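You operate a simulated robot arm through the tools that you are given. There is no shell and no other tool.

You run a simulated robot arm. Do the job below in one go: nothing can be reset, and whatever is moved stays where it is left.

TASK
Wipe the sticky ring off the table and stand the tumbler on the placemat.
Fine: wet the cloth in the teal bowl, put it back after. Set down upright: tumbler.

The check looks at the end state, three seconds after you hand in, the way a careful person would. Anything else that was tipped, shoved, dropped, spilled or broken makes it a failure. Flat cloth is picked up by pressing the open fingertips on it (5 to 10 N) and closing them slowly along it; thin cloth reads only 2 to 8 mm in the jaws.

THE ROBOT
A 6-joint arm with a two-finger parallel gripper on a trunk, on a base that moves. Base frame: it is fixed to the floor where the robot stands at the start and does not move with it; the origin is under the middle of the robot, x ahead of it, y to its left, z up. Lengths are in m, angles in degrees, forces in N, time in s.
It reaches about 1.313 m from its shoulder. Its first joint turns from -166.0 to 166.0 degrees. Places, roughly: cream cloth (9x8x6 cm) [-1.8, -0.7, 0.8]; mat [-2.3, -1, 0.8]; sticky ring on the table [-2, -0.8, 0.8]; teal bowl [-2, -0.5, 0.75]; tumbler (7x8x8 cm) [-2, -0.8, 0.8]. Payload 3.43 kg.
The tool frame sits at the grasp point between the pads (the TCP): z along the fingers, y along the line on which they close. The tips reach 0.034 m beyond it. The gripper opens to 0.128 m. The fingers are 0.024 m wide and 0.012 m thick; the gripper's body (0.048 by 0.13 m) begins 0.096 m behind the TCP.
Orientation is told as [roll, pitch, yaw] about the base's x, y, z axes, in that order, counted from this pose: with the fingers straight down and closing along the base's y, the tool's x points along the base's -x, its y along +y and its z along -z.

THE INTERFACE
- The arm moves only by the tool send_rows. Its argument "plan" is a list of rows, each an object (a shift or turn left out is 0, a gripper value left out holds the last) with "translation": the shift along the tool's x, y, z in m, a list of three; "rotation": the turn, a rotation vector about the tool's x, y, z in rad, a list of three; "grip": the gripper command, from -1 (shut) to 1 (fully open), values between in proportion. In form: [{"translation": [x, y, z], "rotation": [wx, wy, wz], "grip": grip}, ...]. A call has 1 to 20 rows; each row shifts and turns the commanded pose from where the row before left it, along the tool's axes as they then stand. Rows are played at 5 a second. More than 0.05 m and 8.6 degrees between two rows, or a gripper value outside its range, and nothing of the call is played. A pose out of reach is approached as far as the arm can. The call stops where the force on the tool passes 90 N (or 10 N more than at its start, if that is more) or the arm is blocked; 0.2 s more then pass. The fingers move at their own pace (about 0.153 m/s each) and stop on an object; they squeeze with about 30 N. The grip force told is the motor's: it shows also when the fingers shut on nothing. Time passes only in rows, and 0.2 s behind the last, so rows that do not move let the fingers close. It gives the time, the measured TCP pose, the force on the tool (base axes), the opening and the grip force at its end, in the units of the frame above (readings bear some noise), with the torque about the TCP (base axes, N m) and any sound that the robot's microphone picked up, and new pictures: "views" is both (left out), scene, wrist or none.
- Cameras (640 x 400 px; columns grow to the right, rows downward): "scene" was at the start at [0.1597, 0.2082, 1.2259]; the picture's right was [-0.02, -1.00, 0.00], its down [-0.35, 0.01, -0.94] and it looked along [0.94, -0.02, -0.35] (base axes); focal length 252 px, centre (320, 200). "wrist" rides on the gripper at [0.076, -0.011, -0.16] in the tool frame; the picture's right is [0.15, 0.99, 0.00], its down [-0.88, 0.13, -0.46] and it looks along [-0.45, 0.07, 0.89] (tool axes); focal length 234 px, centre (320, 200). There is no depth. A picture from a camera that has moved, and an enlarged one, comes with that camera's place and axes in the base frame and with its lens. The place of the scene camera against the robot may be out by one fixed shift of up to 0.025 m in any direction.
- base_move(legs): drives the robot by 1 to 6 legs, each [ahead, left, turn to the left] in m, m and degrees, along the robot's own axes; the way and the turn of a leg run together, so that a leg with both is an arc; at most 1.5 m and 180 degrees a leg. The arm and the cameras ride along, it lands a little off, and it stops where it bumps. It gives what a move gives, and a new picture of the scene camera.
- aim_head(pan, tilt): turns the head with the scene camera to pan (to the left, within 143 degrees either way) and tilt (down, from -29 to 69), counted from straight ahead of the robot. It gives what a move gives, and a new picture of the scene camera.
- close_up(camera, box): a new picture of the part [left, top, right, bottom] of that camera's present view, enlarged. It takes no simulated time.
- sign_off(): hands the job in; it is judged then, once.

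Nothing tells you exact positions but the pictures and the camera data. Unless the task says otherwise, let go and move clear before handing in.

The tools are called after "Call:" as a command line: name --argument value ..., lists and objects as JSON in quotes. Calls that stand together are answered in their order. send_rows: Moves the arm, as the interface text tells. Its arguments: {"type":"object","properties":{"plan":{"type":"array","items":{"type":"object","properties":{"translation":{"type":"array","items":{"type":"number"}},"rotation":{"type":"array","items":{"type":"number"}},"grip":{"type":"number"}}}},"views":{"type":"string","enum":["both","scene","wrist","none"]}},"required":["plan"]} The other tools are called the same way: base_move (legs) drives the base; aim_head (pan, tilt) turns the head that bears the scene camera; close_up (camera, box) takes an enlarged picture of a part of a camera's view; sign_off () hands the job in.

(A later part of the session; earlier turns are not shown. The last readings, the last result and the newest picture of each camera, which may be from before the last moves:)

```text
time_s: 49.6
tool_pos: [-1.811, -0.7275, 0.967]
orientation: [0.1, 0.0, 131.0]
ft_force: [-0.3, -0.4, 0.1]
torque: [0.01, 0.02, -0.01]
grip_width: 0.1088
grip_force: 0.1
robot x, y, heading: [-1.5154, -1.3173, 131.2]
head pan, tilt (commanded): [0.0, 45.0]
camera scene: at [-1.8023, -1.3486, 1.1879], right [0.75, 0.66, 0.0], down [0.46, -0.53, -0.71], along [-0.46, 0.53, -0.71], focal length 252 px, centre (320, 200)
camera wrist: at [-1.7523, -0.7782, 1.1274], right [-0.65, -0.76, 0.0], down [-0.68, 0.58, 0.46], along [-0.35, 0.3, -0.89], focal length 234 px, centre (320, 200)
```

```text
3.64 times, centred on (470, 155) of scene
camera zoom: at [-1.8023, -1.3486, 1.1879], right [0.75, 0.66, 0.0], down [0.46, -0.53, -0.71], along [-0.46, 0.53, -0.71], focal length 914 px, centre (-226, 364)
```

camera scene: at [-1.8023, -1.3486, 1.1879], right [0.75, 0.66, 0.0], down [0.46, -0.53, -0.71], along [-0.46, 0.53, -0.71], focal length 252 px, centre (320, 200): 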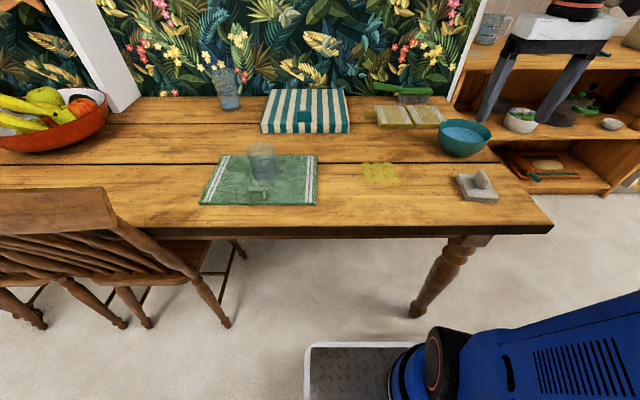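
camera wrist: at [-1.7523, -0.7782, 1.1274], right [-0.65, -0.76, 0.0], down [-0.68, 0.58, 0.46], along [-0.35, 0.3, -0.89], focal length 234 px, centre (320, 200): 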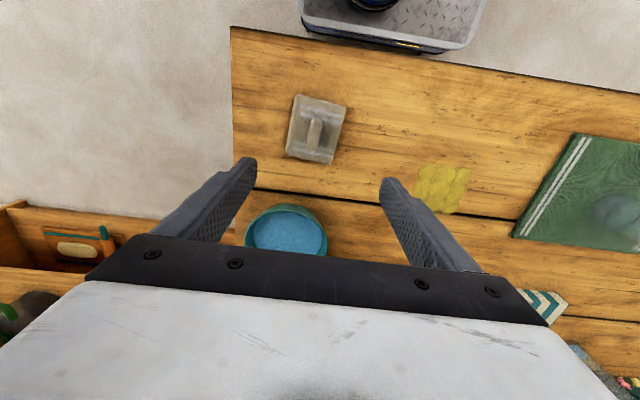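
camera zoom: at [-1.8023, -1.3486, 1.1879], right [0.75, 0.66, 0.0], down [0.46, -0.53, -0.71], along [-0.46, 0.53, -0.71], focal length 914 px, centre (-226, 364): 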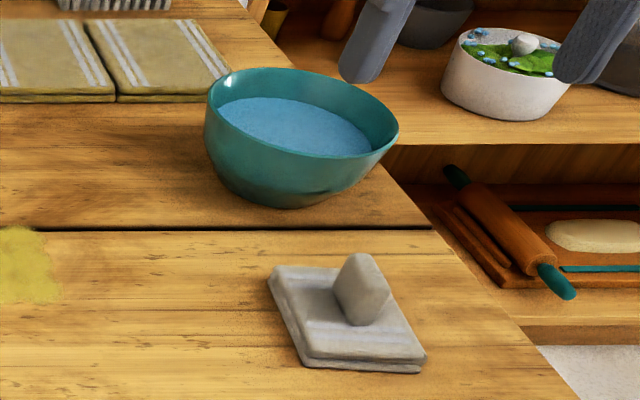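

Patch spans about f 0.655–0.745, l 2.018–2.107; bowl centre about f 0.808, l 1.816. I align over the cloth's tab with a 5° turn and narrow jaws, and descend partway.

Call:
send_rows --plan '[{"translation": [0.011, -0.009, 0], "rotation": [0, 0, 0.085], "grip": -0.2}, {"translation": [0, 0, 0.03]}, {"translation": [0, 0, 0.04]}, {"translation": [0, 0, 0.03]}, {"translation": [0, 0, 0]}]'

Call:
close_up --camera "wrist" --box '[220, 80, 420, 230]'

Call:
close_up --camera "scene" --box '[430, 110, 540, 210]'

```text
time_s: 50.8
tool_pos: [-1.7984, -0.7294, 0.8637]
orientation: [0.0, 0.0, 126.1]
ft_force: [-0.4, 0.8, -0.2]
torque: [0.01, 0.01, 0.02]
grip_width: 0.0511
grip_force: 0.1
robot x, y, heading: [-1.5169, -1.3149, 130.8]
head pan, tilt (commanded): [0.0, 45.0]
camera scene: at [-1.8023, -1.3486, 1.1879], right [0.75, 0.66, 0.0], down [0.46, -0.53, -0.71], along [-0.46, 0.53, -0.71], focal length 252 px, centre (320, 200)
camera wrist: at [-1.7449, -0.7847, 1.0243], right [-0.71, -0.7, 0.0], down [-0.62, 0.63, 0.46], along [-0.32, 0.33, -0.89], focal length 234 px, centre (320, 200)
```

scene: 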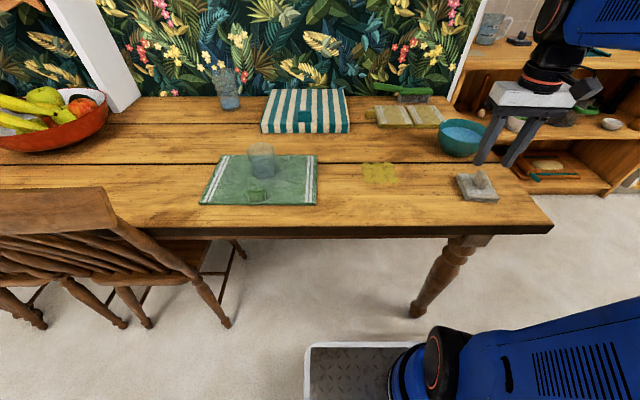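
wrist: 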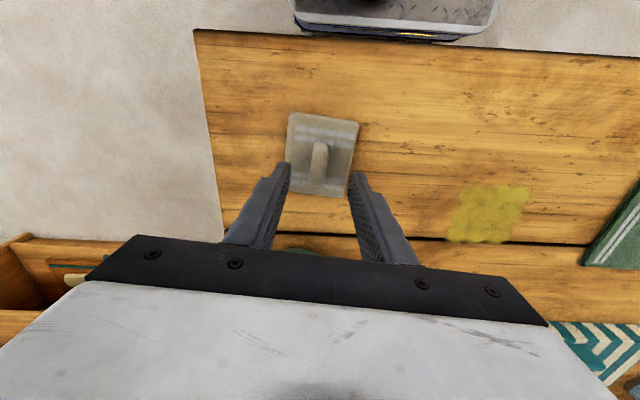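

```text
2.67 times, centred on (320, 155) of wrist
camera zoom: at [-1.7449, -0.7847, 1.0243], right [-0.71, -0.7, 0.0], down [-0.62, 0.63, 0.46], along [-0.32, 0.33, -0.89], focal length 624 px, centre (320, 320)
```

zoom: 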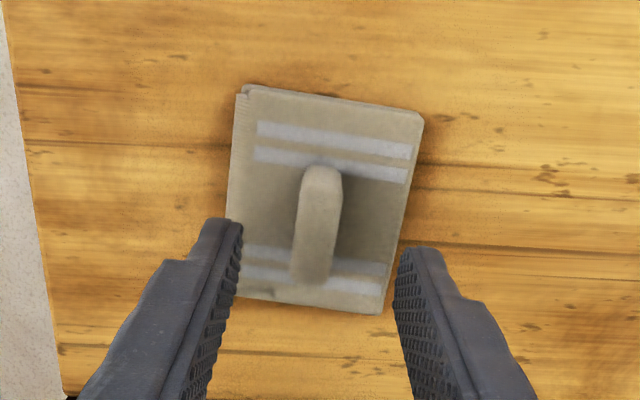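

```text
4.00 times, centred on (485, 160) of scene
camera zoom: at [-1.8023, -1.3486, 1.1879], right [0.75, 0.66, 0.0], down [0.46, -0.53, -0.71], along [-0.46, 0.53, -0.71], focal length 1006 px, centre (-340, 360)
```

zoom: 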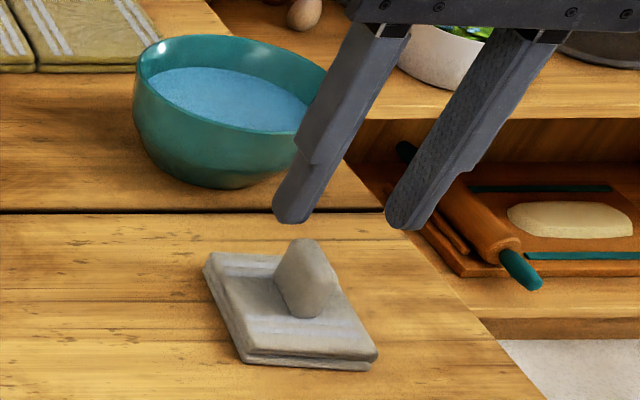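

The tab lies centred and aligned between the jaws. I go down to tab depth with tips just above the cloth's folds.

Call:
send_rows --plan '[{"translation": [0.002, -0.001, 0.025]}, {"translation": [0, 0, 0.015]}, {"translation": [0, 0, 0.008]}, {"translation": [0, 0, 0]}]'

Call:
close_up --camera "scene" --box '[430, 110, 540, 210]'

```text
time_s: 51.8
tool_pos: [-1.7946, -0.73, 0.8163]
orientation: [0.0, 0.0, 126.2]
ft_force: [-0.1, 1.1, 0.0]
torque: [0.02, -0.03, 0.01]
grip_width: 0.0511
grip_force: 0.1
robot x, y, heading: [-1.5183, -1.3178, 131.0]
head pan, tilt (commanded): [0.0, 45.0]
camera scene: at [-1.8023, -1.3487, 1.1879], right [0.75, 0.66, 0.0], down [0.46, -0.53, -0.71], along [-0.46, 0.53, -0.71], focal length 252 px, centre (320, 200)
camera wrist: at [-1.741, -0.7851, 0.9773], right [-0.71, -0.7, 0.0], down [-0.62, 0.63, 0.46], along [-0.32, 0.33, -0.89], focal length 234 px, centre (320, 200)
```

scene: 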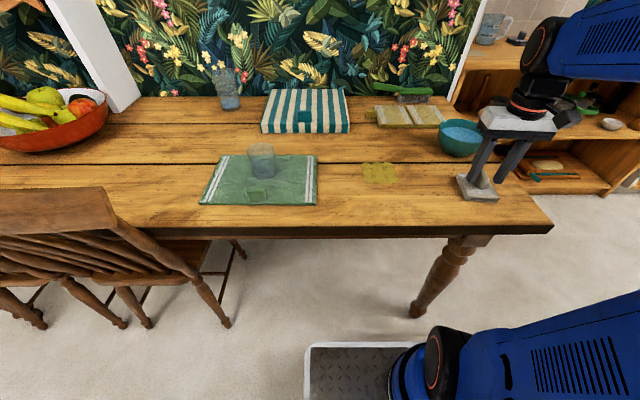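
wrist: 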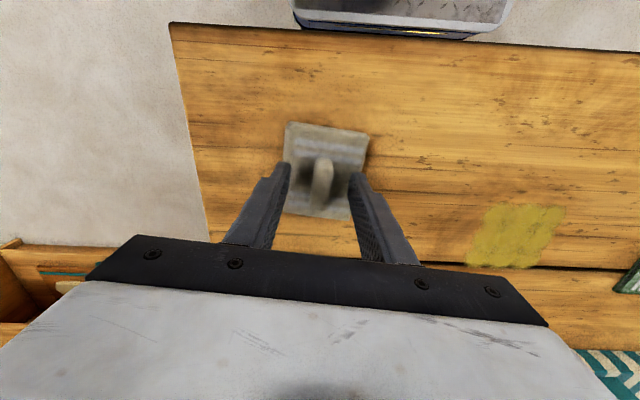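

```text
4.00 times, centred on (485, 160) of scene
camera zoom: at [-1.8023, -1.3487, 1.1879], right [0.75, 0.66, 0.0], down [0.46, -0.53, -0.71], along [-0.46, 0.53, -0.71], focal length 1006 px, centre (-340, 360)
```

zoom: 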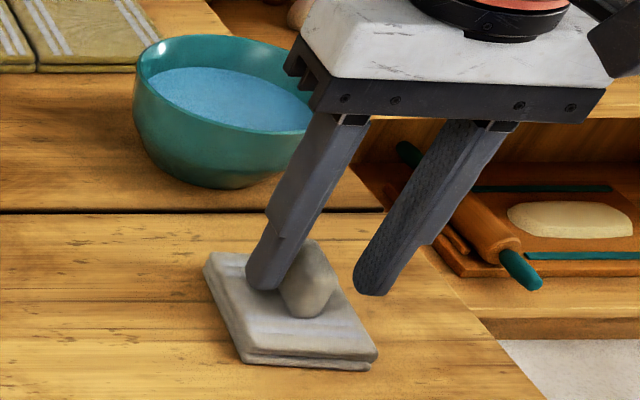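

Jaws straddle the tab with tips just above the cloth. I go down 5 mm more and close slowly.

Call:
send_rows --plan '[{"translation": [0, 0, 0.005]}, {"translation": [0, 0, 0], "grip": -0.4}, {"translation": [0, 0, 0], "grip": -0.6}, {"translation": [0, 0, 0], "grip": -0.75}, {"translation": [0, 0, 0], "grip": -0.9}, {"translation": [0, 0, 0], "grip": -1}, {"translation": [0, 0, 0], "grip": -1}]'

Call:
close_up --camera "scene" --box '[430, 110, 540, 210]'

```text
time_s: 53.4
tool_pos: [-1.7942, -0.7294, 0.813]
orientation: [0.0, 0.0, 126.1]
ft_force: [-0.8, -0.4, -0.1]
torque: [-0.02, -0.01, -0.02]
grip_width: 0.0147
grip_force: 29.9
robot x, y, heading: [-1.5159, -1.3188, 131.1]
head pan, tilt (commanded): [0.0, 45.0]
camera scene: at [-1.8023, -1.3487, 1.1879], right [0.75, 0.66, 0.0], down [0.46, -0.53, -0.71], along [-0.46, 0.53, -0.71], focal length 252 px, centre (320, 200)
camera wrist: at [-1.7406, -0.7846, 0.9731], right [-0.71, -0.7, 0.0], down [-0.62, 0.63, 0.46], along [-0.32, 0.33, -0.89], focal length 234 px, centre (320, 200)
```

scene: 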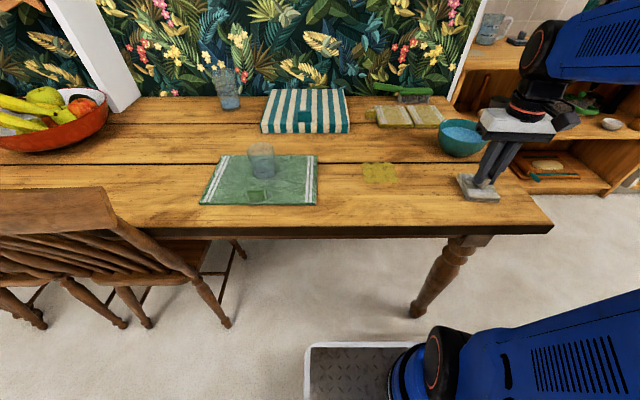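
wrist: 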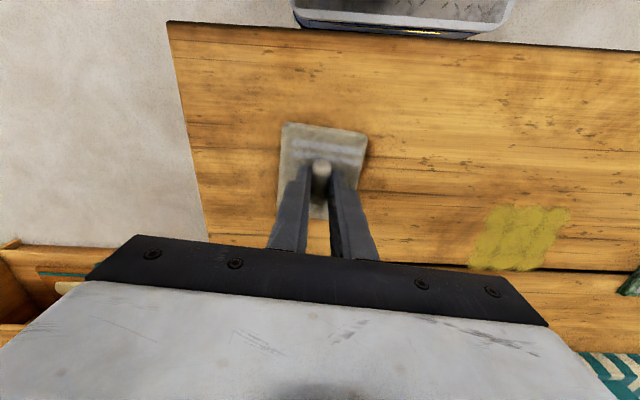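

```text
4.00 times, centred on (485, 160) of scene
camera zoom: at [-1.8023, -1.3487, 1.1879], right [0.75, 0.66, 0.0], down [0.46, -0.53, -0.71], along [-0.46, 0.53, -0.71], focal length 1006 px, centre (-340, 360)
```

zoom: 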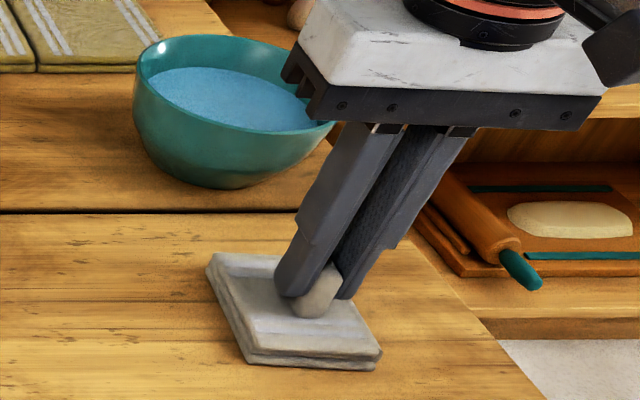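

The tab is held firmly (14.7 mm, 30 N). I lift the cloth 13 cm and move over the bowl.

Call:
send_rows --plan '[{"translation": [0, 0, -0.015]}, {"translation": [0, 0, -0.03]}, {"translation": [0, 0, -0.04]}, {"translation": [0, 0, -0.04]}, {"translation": [0, 0, -0.01]}, {"translation": [-0.02, 0, 0]}, {"translation": [-0.04, 0, 0]}, {"translation": [-0.04, 0, 0]}, {"translation": [-0.04, 0, 0]}, {"translation": [-0.03, -0.0015, 0]}, {"translation": [-0.012, 0, 0]}, {"translation": [0, 0, 0]}, {"translation": [0, 0, 0]}]'

Call:
close_up --camera "scene" --box '[400, 60, 540, 190]'

Call:
close_up --camera "wrist" --box '[200, 80, 440, 260]'

```text
time_s: 56.2
tool_pos: [-1.9013, -0.5835, 0.9459]
orientation: [0.0, 0.0, 126.1]
ft_force: [0.4, 0.1, -0.3]
torque: [-0.02, -0.01, 0.01]
grip_width: 0.0147
grip_force: 30.5
robot x, y, heading: [-1.5177, -1.3158, 130.8]
head pan, tilt (commanded): [0.0, 45.0]
camera scene: at [-1.8023, -1.3486, 1.1879], right [0.75, 0.66, 0.0], down [0.46, -0.53, -0.71], along [-0.46, 0.53, -0.71], focal length 252 px, centre (320, 200)
camera wrist: at [-1.848, -0.6393, 1.1063], right [-0.71, -0.7, 0.0], down [-0.62, 0.63, 0.46], along [-0.32, 0.32, -0.89], focal length 234 px, centre (320, 200)
```

scene: 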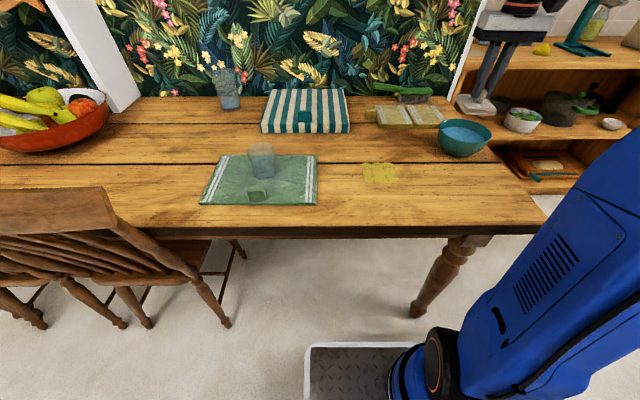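
wrist: 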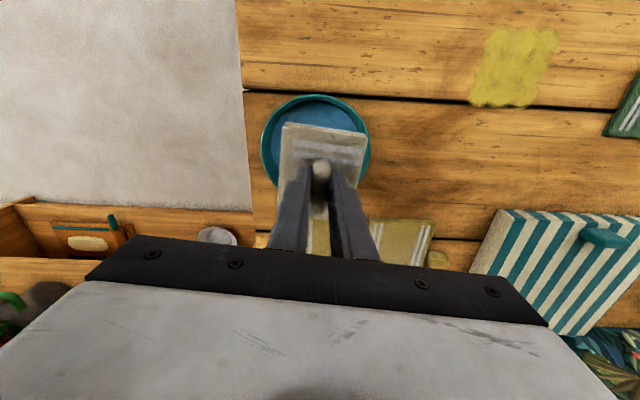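

```text
3.08 times, centred on (470, 125) of scene
camera zoom: at [-1.8023, -1.3486, 1.1879], right [0.75, 0.66, 0.0], down [0.46, -0.53, -0.71], along [-0.46, 0.53, -0.71], focal length 774 px, centre (-142, 431)
```

zoom: 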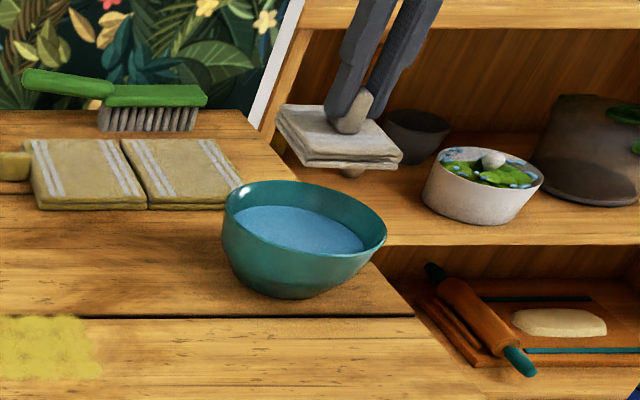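

```text
2.22 times, centred on (320, 170) of wrist
camera zoom: at [-1.848, -0.6393, 1.1063], right [-0.71, -0.7, 0.0], down [-0.62, 0.63, 0.46], along [-0.32, 0.32, -0.89], focal length 520 px, centre (320, 267)
```

zoom: 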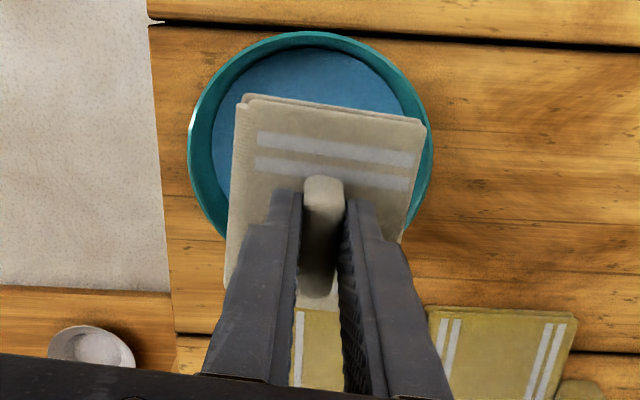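

I see the bowl from above with the cloth over it; the bowl centre is only about 7 mm further and 4 mm right of the cloth's centre. I centre it and lower toward the water.

Call:
send_rows --plan '[{"translation": [-0.007, -0.004, 0]}, {"translation": [0, 0, 0.02]}, {"translation": [0, 0, 0.02]}, {"translation": [0, 0, 0.02]}, {"translation": [0, 0, 0]}]'

Call:
close_up --camera "scene" --box '[400, 60, 540, 190]'

Call:
close_up --camera "wrist" --box '[200, 80, 440, 260]'

```text
time_s: 57.4
tool_pos: [-1.9027, -0.575, 0.8849]
orientation: [0.0, 0.0, 126.1]
ft_force: [-0.6, 0.9, 0.1]
torque: [0.0, -0.01, 0.0]
grip_width: 0.0151
grip_force: 29.8
robot x, y, heading: [-1.5167, -1.3177, 131.0]
head pan, tilt (commanded): [0.0, 45.0]
camera scene: at [-1.8023, -1.3486, 1.1879], right [0.75, 0.66, 0.0], down [0.46, -0.53, -0.71], along [-0.46, 0.53, -0.71], focal length 252 px, centre (320, 200)
camera wrist: at [-1.849, -0.6309, 1.046], right [-0.71, -0.7, 0.0], down [-0.62, 0.63, 0.46], along [-0.32, 0.33, -0.89], focal length 234 px, centre (320, 200)
```

scene: 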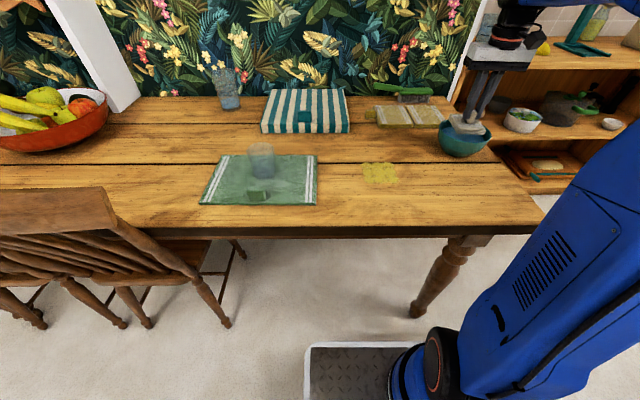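
wrist: 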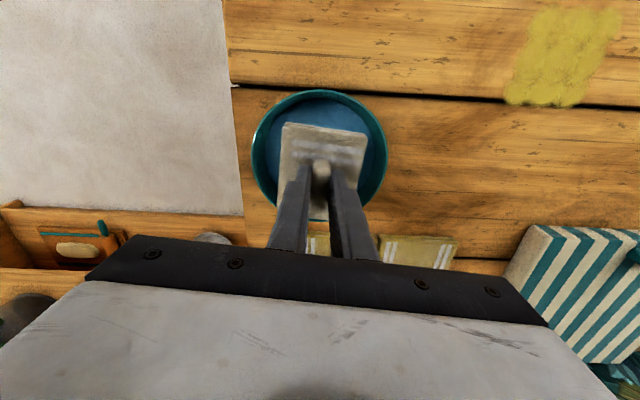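

```text
3.08 times, centred on (470, 125) of scene
camera zoom: at [-1.8023, -1.3486, 1.1879], right [0.75, 0.66, 0.0], down [0.46, -0.53, -0.71], along [-0.46, 0.53, -0.71], focal length 774 px, centre (-142, 431)
```

zoom: 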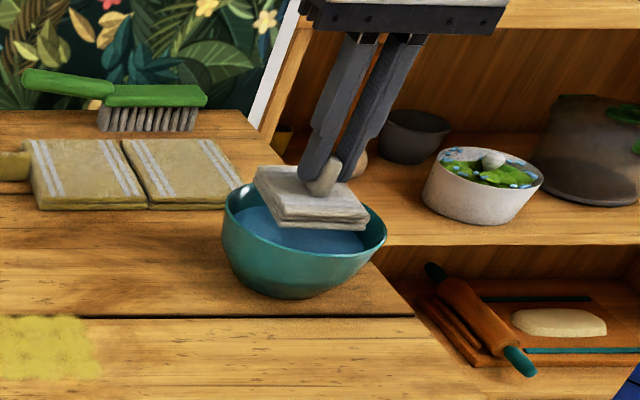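

```text
2.22 times, centred on (320, 170) of wrist
camera zoom: at [-1.849, -0.6309, 1.046], right [-0.71, -0.7, 0.0], down [-0.62, 0.63, 0.46], along [-0.32, 0.33, -0.89], focal length 520 px, centre (320, 267)
```

zoom: 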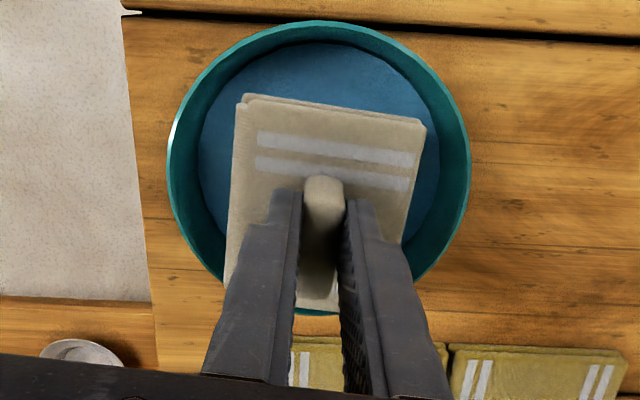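

The cloth is centred in the bowl within a couple of millimetres. I lower it slowly into the water, watching the force.

Call:
send_rows --plan '[{"translation": [0.001, -0.001, 0.01]}, {"translation": [0, 0, 0.008]}, {"translation": [0, 0, 0.005]}, {"translation": [0, 0, 0]}]' --views "none"

Call:
close_up --camera "scene" --box '[400, 60, 540, 190]'

Call:
close_up --camera "wrist" --box '[200, 80, 440, 260]'

```text
time_s: 58.4
tool_pos: [-1.9001, -0.5756, 0.8649]
orientation: [-0.1, -0.2, 126.1]
ft_force: [-1.9, -9.6, 27.4]
torque: [0.21, 0.16, 0.05]
grip_width: 0.0149
grip_force: 29.9
robot x, y, heading: [-1.5208, -1.318, 131.0]
head pan, tilt (commanded): [0.0, 45.0]
```

```text
3.08 times, centred on (470, 125) of scene
camera zoom: at [-1.802, -1.3499, 1.188], right [0.75, 0.66, 0.0], down [0.46, -0.53, -0.71], along [-0.46, 0.53, -0.71], focal length 774 px, centre (-142, 431)
```

zoom: 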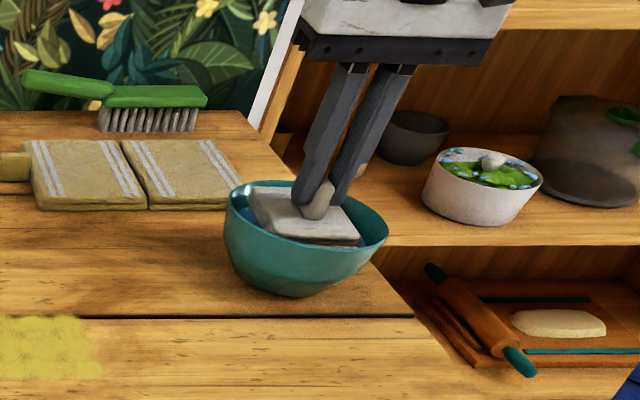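

```text
2.22 times, centred on (320, 170) of wrist
camera zoom: at [-1.846, -0.6318, 1.025], right [-0.71, -0.7, 0.0], down [-0.62, 0.63, 0.46], along [-0.32, 0.33, -0.89], focal length 520 px, centre (320, 267)
```

zoom: 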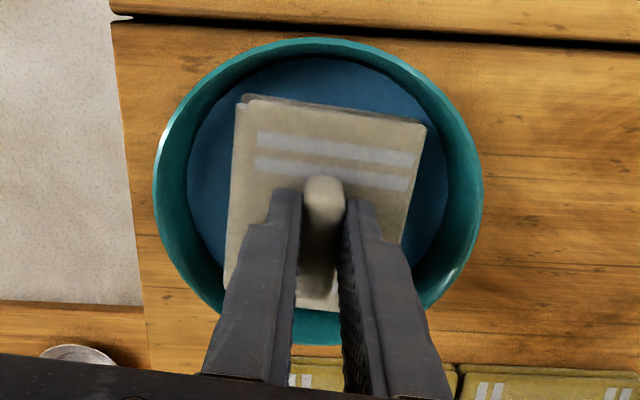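

Contact: 27 N upward and some sideways, so the cloth touches the bowl's wall or base. I back off a few millimetres at once and look.

Call:
send_rows --plan '[{"translation": [0, 0, -0.004]}, {"translation": [0, 0, -0.002]}, {"translation": [0, 0, 0]}]' --views "wrist"

Call:
close_up --camera "scene" --box '[420, 80, 520, 180]'

Call:
close_up --camera "wrist" --box '[200, 80, 440, 260]'

```text
time_s: 59.2
tool_pos: [-1.8993, -0.5747, 0.8682]
orientation: [0.0, 0.0, 126.1]
ft_force: [-0.8, -0.2, -1.2]
torque: [-0.11, 0.01, -0.05]
grip_width: 0.0149
grip_force: 29.7
robot x, y, heading: [-1.5151, -1.3168, 130.9]
head pan, tilt (commanded): [0.0, 45.0]
camera wrist: at [-1.8463, -0.6298, 1.0293], right [-0.71, -0.7, 0.0], down [-0.62, 0.63, 0.46], along [-0.32, 0.32, -0.89], focal length 234 px, centre (320, 200)
```

wrist: 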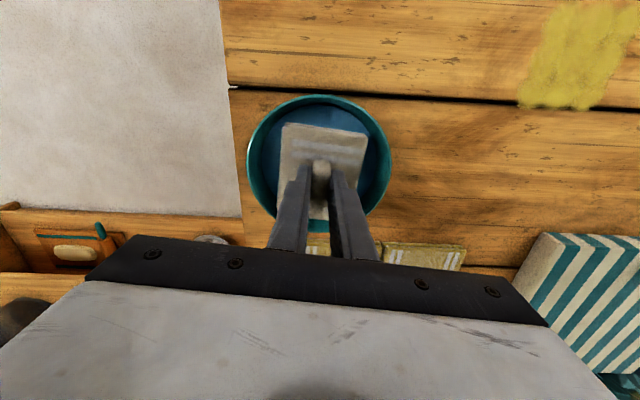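

```text
4.00 times, centred on (470, 130) of scene
camera zoom: at [-1.8023, -1.3485, 1.1879], right [0.75, 0.66, 0.0], down [0.46, -0.53, -0.71], along [-0.46, 0.53, -0.71], focal length 1006 px, centre (-280, 480)
```

zoom: 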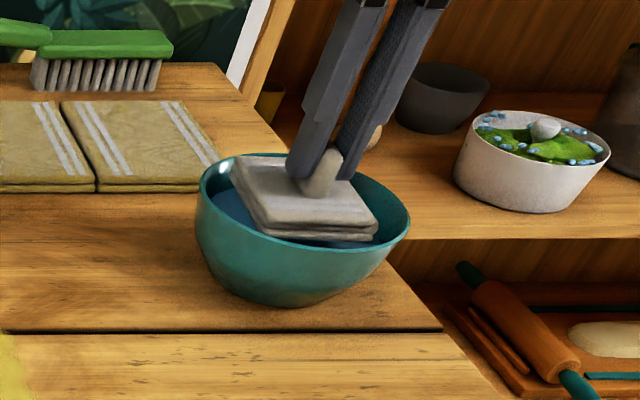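

```text
2.22 times, centred on (320, 170) of wrist
camera zoom: at [-1.8463, -0.6298, 1.0293], right [-0.71, -0.7, 0.0], down [-0.62, 0.63, 0.46], along [-0.32, 0.32, -0.89], focal length 520 px, centre (320, 267)
```

zoom: 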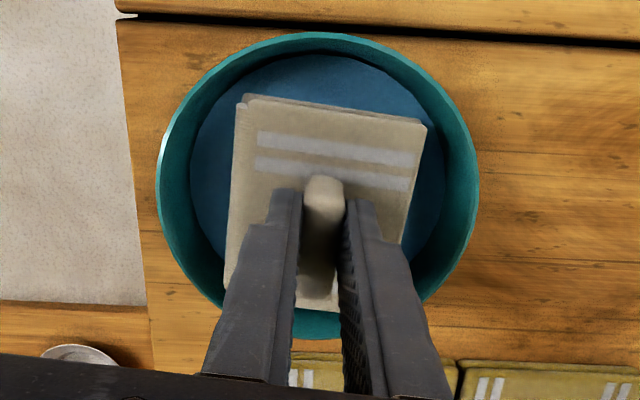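

The bowl got nudged about 3 mm and contact came at rim level, so a flat dip is too tight. I raise the cloth clear, centre it again and tilt it 30° so that one edge can go deep into the water with room all round.

Call:
send_rows --plan '[{"translation": [0, 0, -0.02]}, {"translation": [0.0056, -0.003, -0.022]}, {"rotation": [0, -0.131, 0]}, {"rotation": [0, -0.131, 0]}, {"rotation": [0, -0.131, 0]}, {"rotation": [0, -0.131, 0]}, {"translation": [0, 0, 0]}, {"translation": [0, 0, 0]}]'

Call:
close_up --camera "scene" --box '[410, 70, 530, 180]'

Call:
close_up --camera "wrist" --box '[200, 80, 440, 260]'

```text
time_s: 61.0
tool_pos: [-1.8926, -0.5775, 0.912]
orientation: [0.1, -30.1, 126.1]
ft_force: [-0.1, 0.3, -0.6]
torque: [0.03, 0.01, 0.04]
grip_width: 0.0148
grip_force: 30.4
robot x, y, heading: [-1.5158, -1.3161, 130.9]
head pan, tilt (commanded): [0.0, 45.0]
camera scene: at [-1.8023, -1.3486, 1.1879], right [0.75, 0.66, 0.0], down [0.46, -0.53, -0.71], along [-0.46, 0.53, -0.71], focal length 252 px, centre (320, 200)
camera wrist: at [-1.799, -0.6898, 1.0128], right [-0.72, -0.69, -0.07], down [-0.42, 0.35, 0.84], along [-0.55, 0.64, -0.54], focal length 234 px, centre (320, 200)
```

scene: 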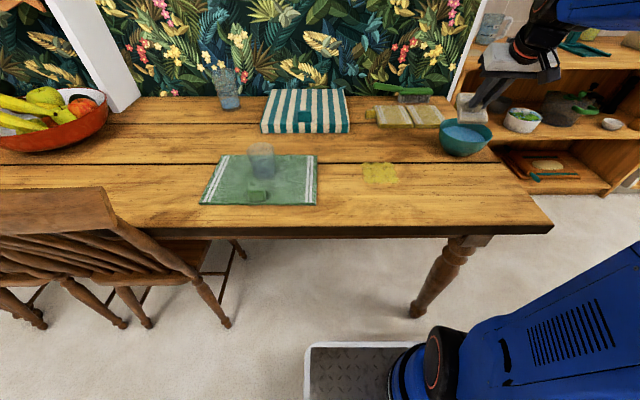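
wrist: 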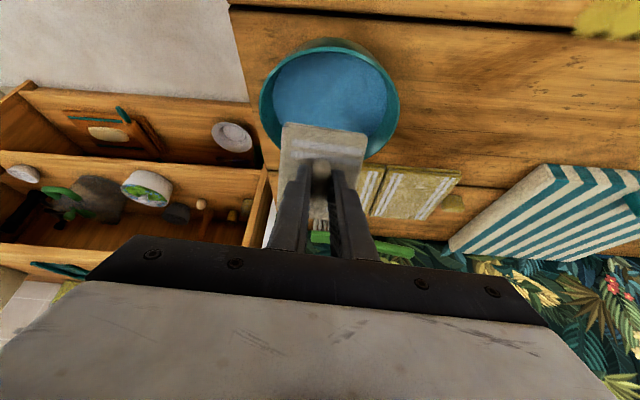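

```text
3.64 times, centred on (470, 125) of scene
camera zoom: at [-1.8023, -1.3486, 1.1879], right [0.75, 0.66, 0.0], down [0.46, -0.53, -0.71], along [-0.46, 0.53, -0.71], focal length 914 px, centre (-226, 473)
```

zoom: 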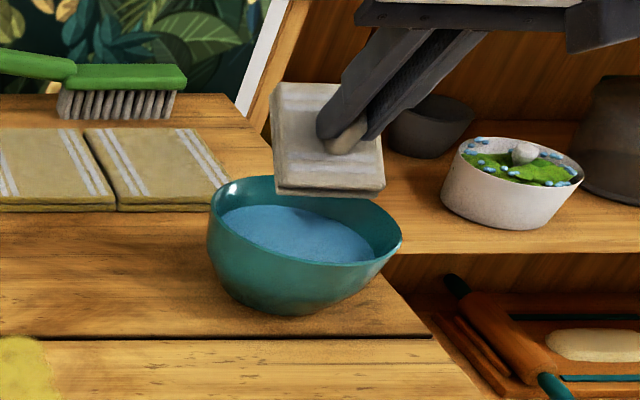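

```text
2.22 times, centred on (320, 170) of wrist
camera zoom: at [-1.799, -0.6898, 1.0128], right [-0.72, -0.69, -0.07], down [-0.42, 0.35, 0.84], along [-0.55, 0.64, -0.54], focal length 520 px, centre (320, 267)
```

zoom: 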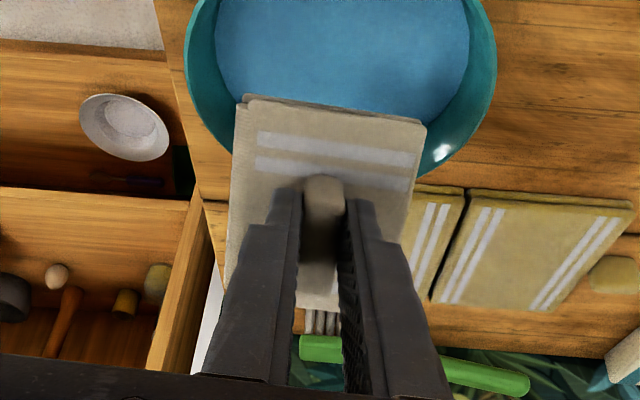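

Tilt is right: the near edge faces down, above the bowl centre. I lower it vertically toward the water in steps.

Call:
send_rows --plan '[{"translation": [0.0075, 0, 0.013]}, {"translation": [0.0075, 0, 0.013]}, {"translation": [0.0025, 0, 0.0043]}, {"translation": [0, 0, 0]}]' --views "none"

Call:
close_up --camera "scene" --box '[410, 70, 530, 180]'

Call:
close_up --camera "wrist" --box '[200, 60, 440, 240]'

```text
time_s: 62.0
tool_pos: [-1.8938, -0.5779, 0.876]
orientation: [-0.1, -30.1, 126.1]
ft_force: [-0.2, -0.6, -0.7]
torque: [0.02, 0.01, 0.0]
grip_width: 0.0149
grip_force: 30.2
robot x, y, heading: [-1.5189, -1.3144, 131.1]
head pan, tilt (commanded): [0.0, 45.0]
```

```text
3.64 times, centred on (470, 125) of scene
camera zoom: at [-1.8023, -1.3487, 1.1879], right [0.75, 0.66, 0.0], down [0.46, -0.53, -0.71], along [-0.46, 0.53, -0.71], focal length 914 px, centre (-226, 473)
```

zoom: 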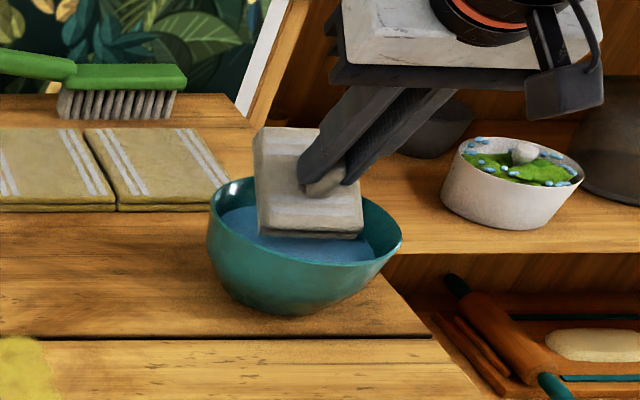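

```text
2.22 times, centred on (320, 150) of wrist
camera zoom: at [-1.7992, -0.6896, 0.9776], right [-0.72, -0.69, -0.07], down [-0.42, 0.35, 0.84], along [-0.55, 0.64, -0.54], focal length 520 px, centre (320, 311)
```

zoom: 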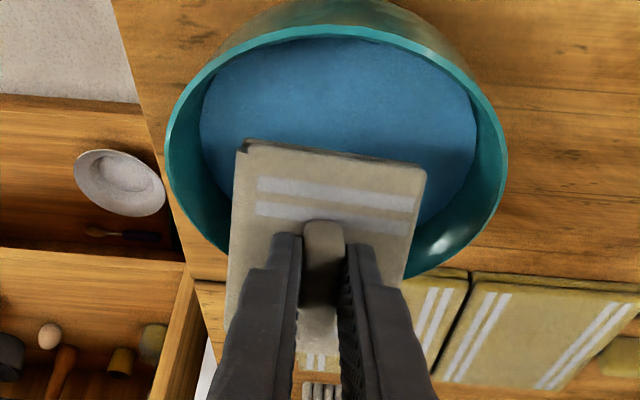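

No contact yet, the lower edge is now inside the rim. I continue in small steps.

Call:
send_rows --plan '[{"translation": [0.003, 0, 0.0052]}, {"translation": [0.002, 0, 0.0035]}, {"translation": [0, 0, 0]}]' --views "none"

Call:
close_up --camera "scene" --box '[410, 70, 530, 180]'

```text
time_s: 62.8
tool_pos: [-1.8957, -0.575, 0.8663]
orientation: [0.0, -30.0, 126.1]
ft_force: [-0.6, -0.5, 0.1]
torque: [-0.02, -0.04, -0.03]
grip_width: 0.0147
grip_force: 30.0
robot x, y, heading: [-1.5158, -1.3163, 131.0]
head pan, tilt (commanded): [0.0, 45.0]
```

```text
3.64 times, centred on (470, 125) of scene
camera zoom: at [-1.8023, -1.3486, 1.1879], right [0.75, 0.66, 0.0], down [0.46, -0.53, -0.71], along [-0.46, 0.53, -0.71], focal length 914 px, centre (-226, 473)
```

zoom: 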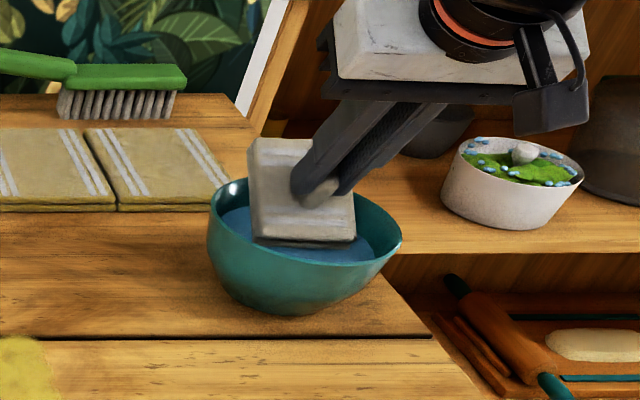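

Still free. I go another centimetre down.

Call:
send_rows --plan '[{"translation": [0.003, 0, 0.0045]}, {"translation": [0.0025, 0, 0.0038]}, {"translation": [0, 0, 0]}]' --views "none"

Call:
close_up --camera "scene" --box '[430, 90, 520, 180]'

Call:
close_up --camera "wrist" --box '[200, 60, 440, 240]'

```text
time_s: 63.6
tool_pos: [-1.8929, -0.5759, 0.8563]
orientation: [0.0, -30.0, 126.1]
ft_force: [0.2, -0.2, -0.5]
torque: [-0.03, 0.01, 0.04]
grip_width: 0.0147
grip_force: 30.2
robot x, y, heading: [-1.5136, -1.3166, 131.2]
head pan, tilt (commanded): [0.0, 45.0]
```

```text
4.44 times, centred on (475, 135) of scene
camera zoom: at [-1.8023, -1.3486, 1.1879], right [0.75, 0.66, 0.0], down [0.46, -0.53, -0.71], along [-0.46, 0.53, -0.71], focal length 1118 px, centre (-369, 489)
```

zoom: 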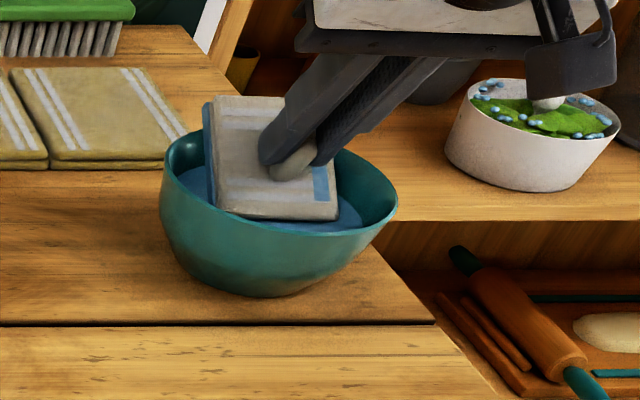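

```text
2.22 times, centred on (320, 150) of wrist
camera zoom: at [-1.7987, -0.688, 0.9575], right [-0.72, -0.69, -0.07], down [-0.42, 0.35, 0.84], along [-0.55, 0.64, -0.55], focal length 520 px, centre (320, 311)
```

zoom: 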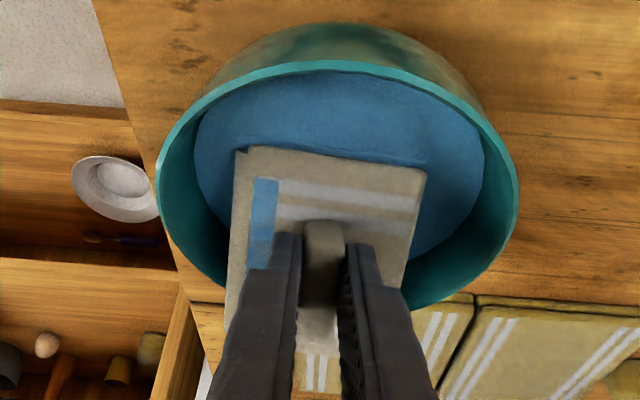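

Blue wet patches have appeared on the cloth: it is taking up water. I hold it there a moment and look again.

Call:
send_rows --plan '[{"translation": [0.0015, 0, 0.0026]}, {"translation": [0, 0, 0]}, {"translation": [0, 0, 0]}, {"translation": [0, 0, 0]}, {"translation": [0, 0, 0]}, {"translation": [0, 0, 0]}]' --views "none"

Call:
close_up --camera "scene" --box '[430, 90, 520, 180]'

Call:
close_up --camera "wrist" --box '[200, 60, 440, 240]'

```text
time_s: 65.0
tool_pos: [-1.8945, -0.5762, 0.8537]
orientation: [0.0, -29.9, 126.1]
ft_force: [-0.3, 0.1, -0.1]
torque: [-0.03, -0.01, -0.02]
grip_width: 0.0148
grip_force: 29.8
robot x, y, heading: [-1.5182, -1.3154, 131.1]
head pan, tilt (commanded): [0.0, 45.0]
```

```text
4.44 times, centred on (475, 135) of scene
camera zoom: at [-1.8023, -1.3486, 1.1879], right [0.75, 0.66, 0.0], down [0.46, -0.53, -0.71], along [-0.46, 0.53, -0.71], focal length 1118 px, centre (-369, 489)
```

zoom: 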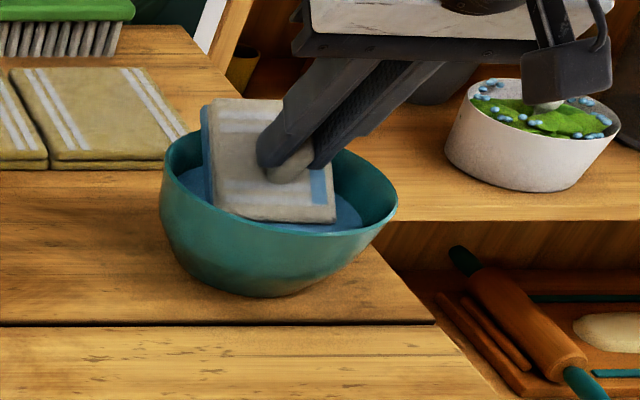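

```text
2.22 times, centred on (320, 150) of wrist
camera zoom: at [-1.7991, -0.688, 0.955], right [-0.72, -0.69, -0.07], down [-0.42, 0.35, 0.84], along [-0.55, 0.64, -0.54], focal length 520 px, centre (320, 311)
```

zoom: 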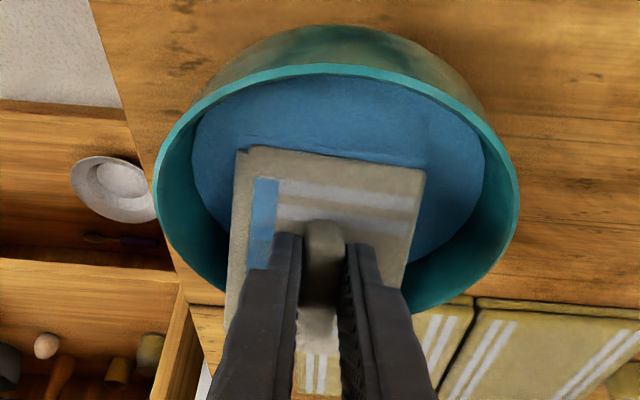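

The cloth is showing wet patches and no contact force. I dip 6 mm deeper for a proper soak, then hold.

Call:
send_rows --plan '[{"translation": [0.0015, 0, 0.0026]}, {"translation": [0.0015, 0, 0.0026]}, {"translation": [0, 0, 0]}, {"translation": [0, 0, 0]}, {"translation": [0, 0, 0]}]' --views "none"

Call:
close_up --camera "scene" --box '[430, 90, 520, 180]'

Call:
close_up --camera "wrist" --box '[240, 80, 400, 200]'

```text
time_s: 66.2
tool_pos: [-1.8944, -0.5767, 0.8476]
orientation: [0.0, -30.1, 126.2]
ft_force: [0.1, -1.0, 4.0]
torque: [0.32, 0.03, -0.02]
grip_width: 0.0148
grip_force: 29.9
robot x, y, heading: [-1.5236, -1.3139, 130.9]
head pan, tilt (commanded): [0.0, 45.0]
```

```text
4.44 times, centred on (475, 135) of scene
camera zoom: at [-1.8022, -1.3488, 1.1879], right [0.75, 0.66, 0.0], down [0.46, -0.53, -0.71], along [-0.46, 0.53, -0.71], focal length 1118 px, centre (-369, 489)
```

zoom: 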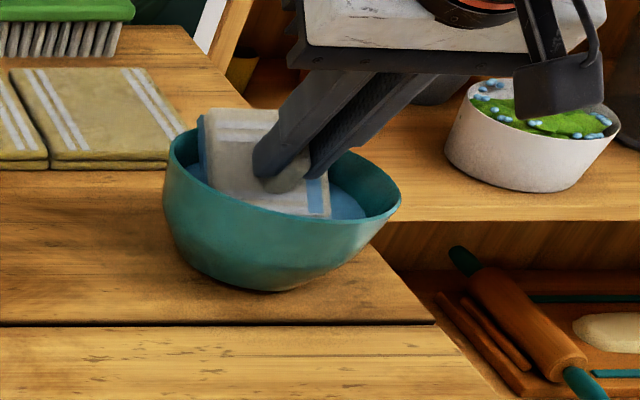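

```text
3.33 times, centred on (320, 140) of wrist
camera zoom: at [-1.7988, -0.6889, 0.9488], right [-0.72, -0.69, -0.07], down [-0.42, 0.35, 0.84], along [-0.55, 0.64, -0.54], focal length 781 px, centre (320, 400)
```

zoom: 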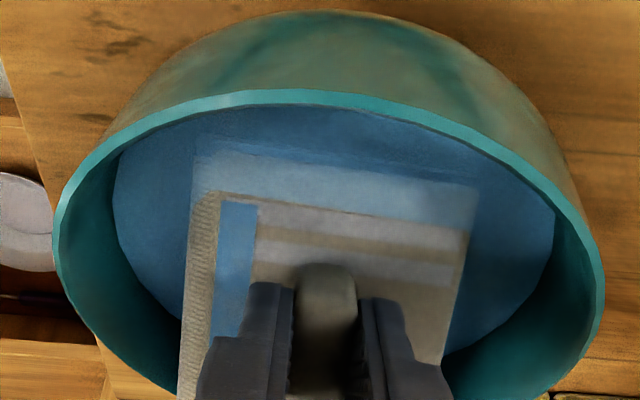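

The cloth's high edge is pressing the bowl's far rim and tipping it a little. I raise straight up at once, gently.

Call:
send_rows --plan '[{"translation": [-0.0015, 0, -0.0026]}, {"translation": [-0.0015, 0, -0.0026]}, {"translation": [-0.0015, 0, -0.0026]}, {"translation": [0, 0, 0]}]' --views "none"

Call:
close_up --camera "scene" --box '[430, 90, 520, 180]'

Call:
close_up --camera "wrist" --box '[200, 60, 440, 240]'

```text
time_s: 67.2
tool_pos: [-1.8943, -0.5769, 0.856]
orientation: [0.1, -30.0, 126.1]
ft_force: [1.1, 0.0, -0.5]
torque: [-0.02, -0.04, -0.01]
grip_width: 0.0152
grip_force: 29.9
robot x, y, heading: [-1.5209, -1.3169, 131.0]
head pan, tilt (commanded): [0.0, 45.0]
```

```text
4.44 times, centred on (475, 135) of scene
camera zoom: at [-1.8023, -1.3486, 1.1879], right [0.75, 0.66, 0.0], down [0.46, -0.53, -0.71], along [-0.46, 0.53, -0.71], focal length 1118 px, centre (-369, 489)
```

zoom: 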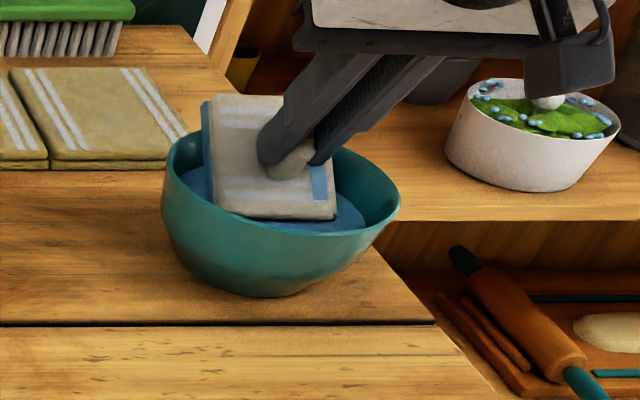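

```text
2.22 times, centred on (320, 150) of wrist
camera zoom: at [-1.7996, -0.6891, 0.9581], right [-0.72, -0.69, -0.07], down [-0.42, 0.35, 0.84], along [-0.55, 0.64, -0.55], focal length 520 px, centre (320, 311)
```

zoom: 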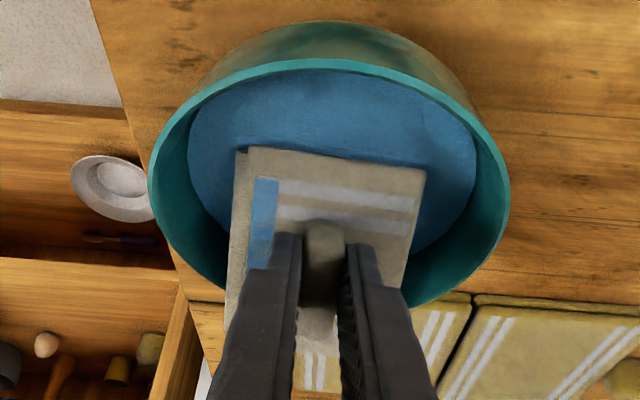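

The bowl is back flat with no force, the cloth is wet. I lift it straight out over the bowl and let it drip there.

Call:
send_rows --plan '[{"translation": [-0.005, 0, -0.0087]}, {"translation": [-0.0075, 0, -0.013]}, {"translation": [-0.0075, 0, -0.013]}, {"translation": [-0.01, 0, -0.0173]}, {"translation": [-0.005, 0, -0.0087]}, {"translation": [0, 0, 0]}, {"translation": [0, 0, 0]}, {"translation": [0, 0, 0]}, {"translation": [0, 0, 0]}, {"translation": [0, 0, 0]}, {"translation": [0, 0, 0]}, {"translation": [0, 0, 0]}, {"translation": [0, 0, 0]}]'

Call:
close_up --camera "scene" --box '[420, 70, 520, 180]'

Call:
close_up --camera "wrist" --box '[200, 40, 440, 220]'

```text
time_s: 70.0
tool_pos: [-1.895, -0.5774, 0.9257]
orientation: [0.0, -30.0, 126.1]
ft_force: [-0.3, 0.1, -0.9]
torque: [-0.01, -0.02, 0.0]
grip_width: 0.015
grip_force: 29.7
robot x, y, heading: [-1.5185, -1.3168, 131.1]
head pan, tilt (commanded): [0.0, 45.0]
camera scene: at [-1.8023, -1.3486, 1.1879], right [0.75, 0.66, 0.0], down [0.46, -0.53, -0.71], along [-0.46, 0.53, -0.71], focal length 252 px, centre (320, 200)
camera wrist: at [-1.8005, -0.6898, 1.0261], right [-0.72, -0.69, -0.07], down [-0.42, 0.35, 0.84], along [-0.55, 0.64, -0.54], focal length 234 px, centre (320, 200)
```

scene: 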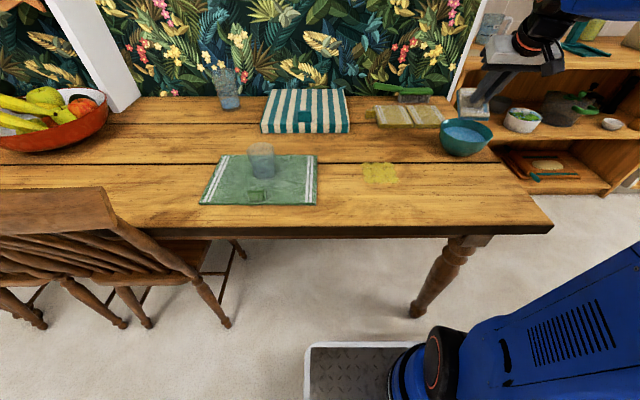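
wrist: 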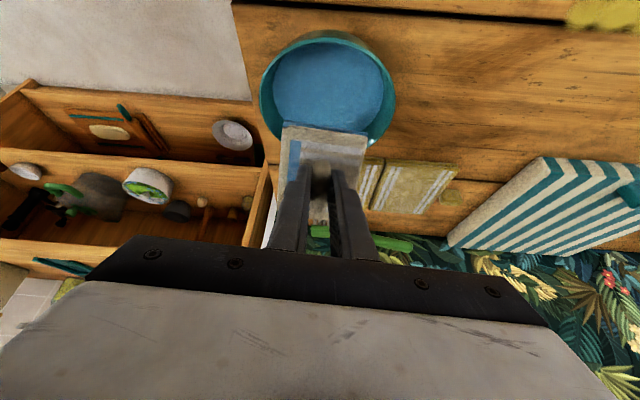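

```text
3.64 times, centred on (470, 125) of scene
camera zoom: at [-1.8023, -1.3486, 1.1879], right [0.75, 0.66, 0.0], down [0.46, -0.53, -0.71], along [-0.46, 0.53, -0.71], focal length 914 px, centre (-226, 473)
```

zoom: 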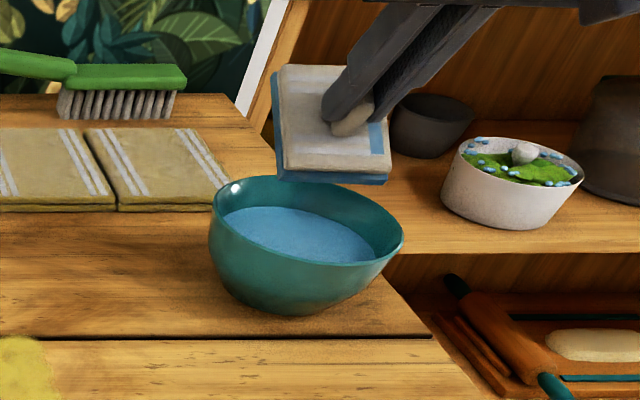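

```text
2.22 times, centred on (320, 130) of wrist
camera zoom: at [-1.8005, -0.6898, 1.0261], right [-0.72, -0.69, -0.07], down [-0.42, 0.35, 0.84], along [-0.55, 0.64, -0.54], focal length 520 px, centre (320, 356)
```

zoom: 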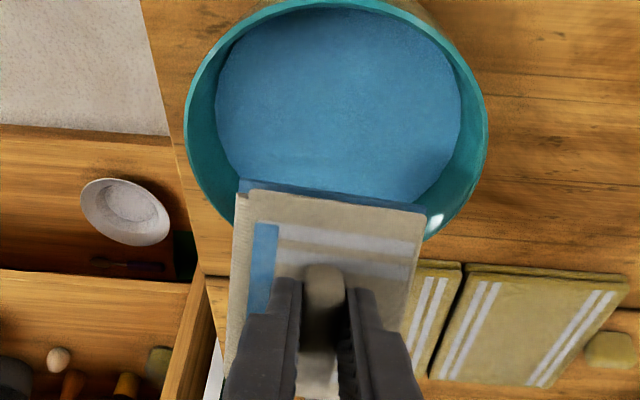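

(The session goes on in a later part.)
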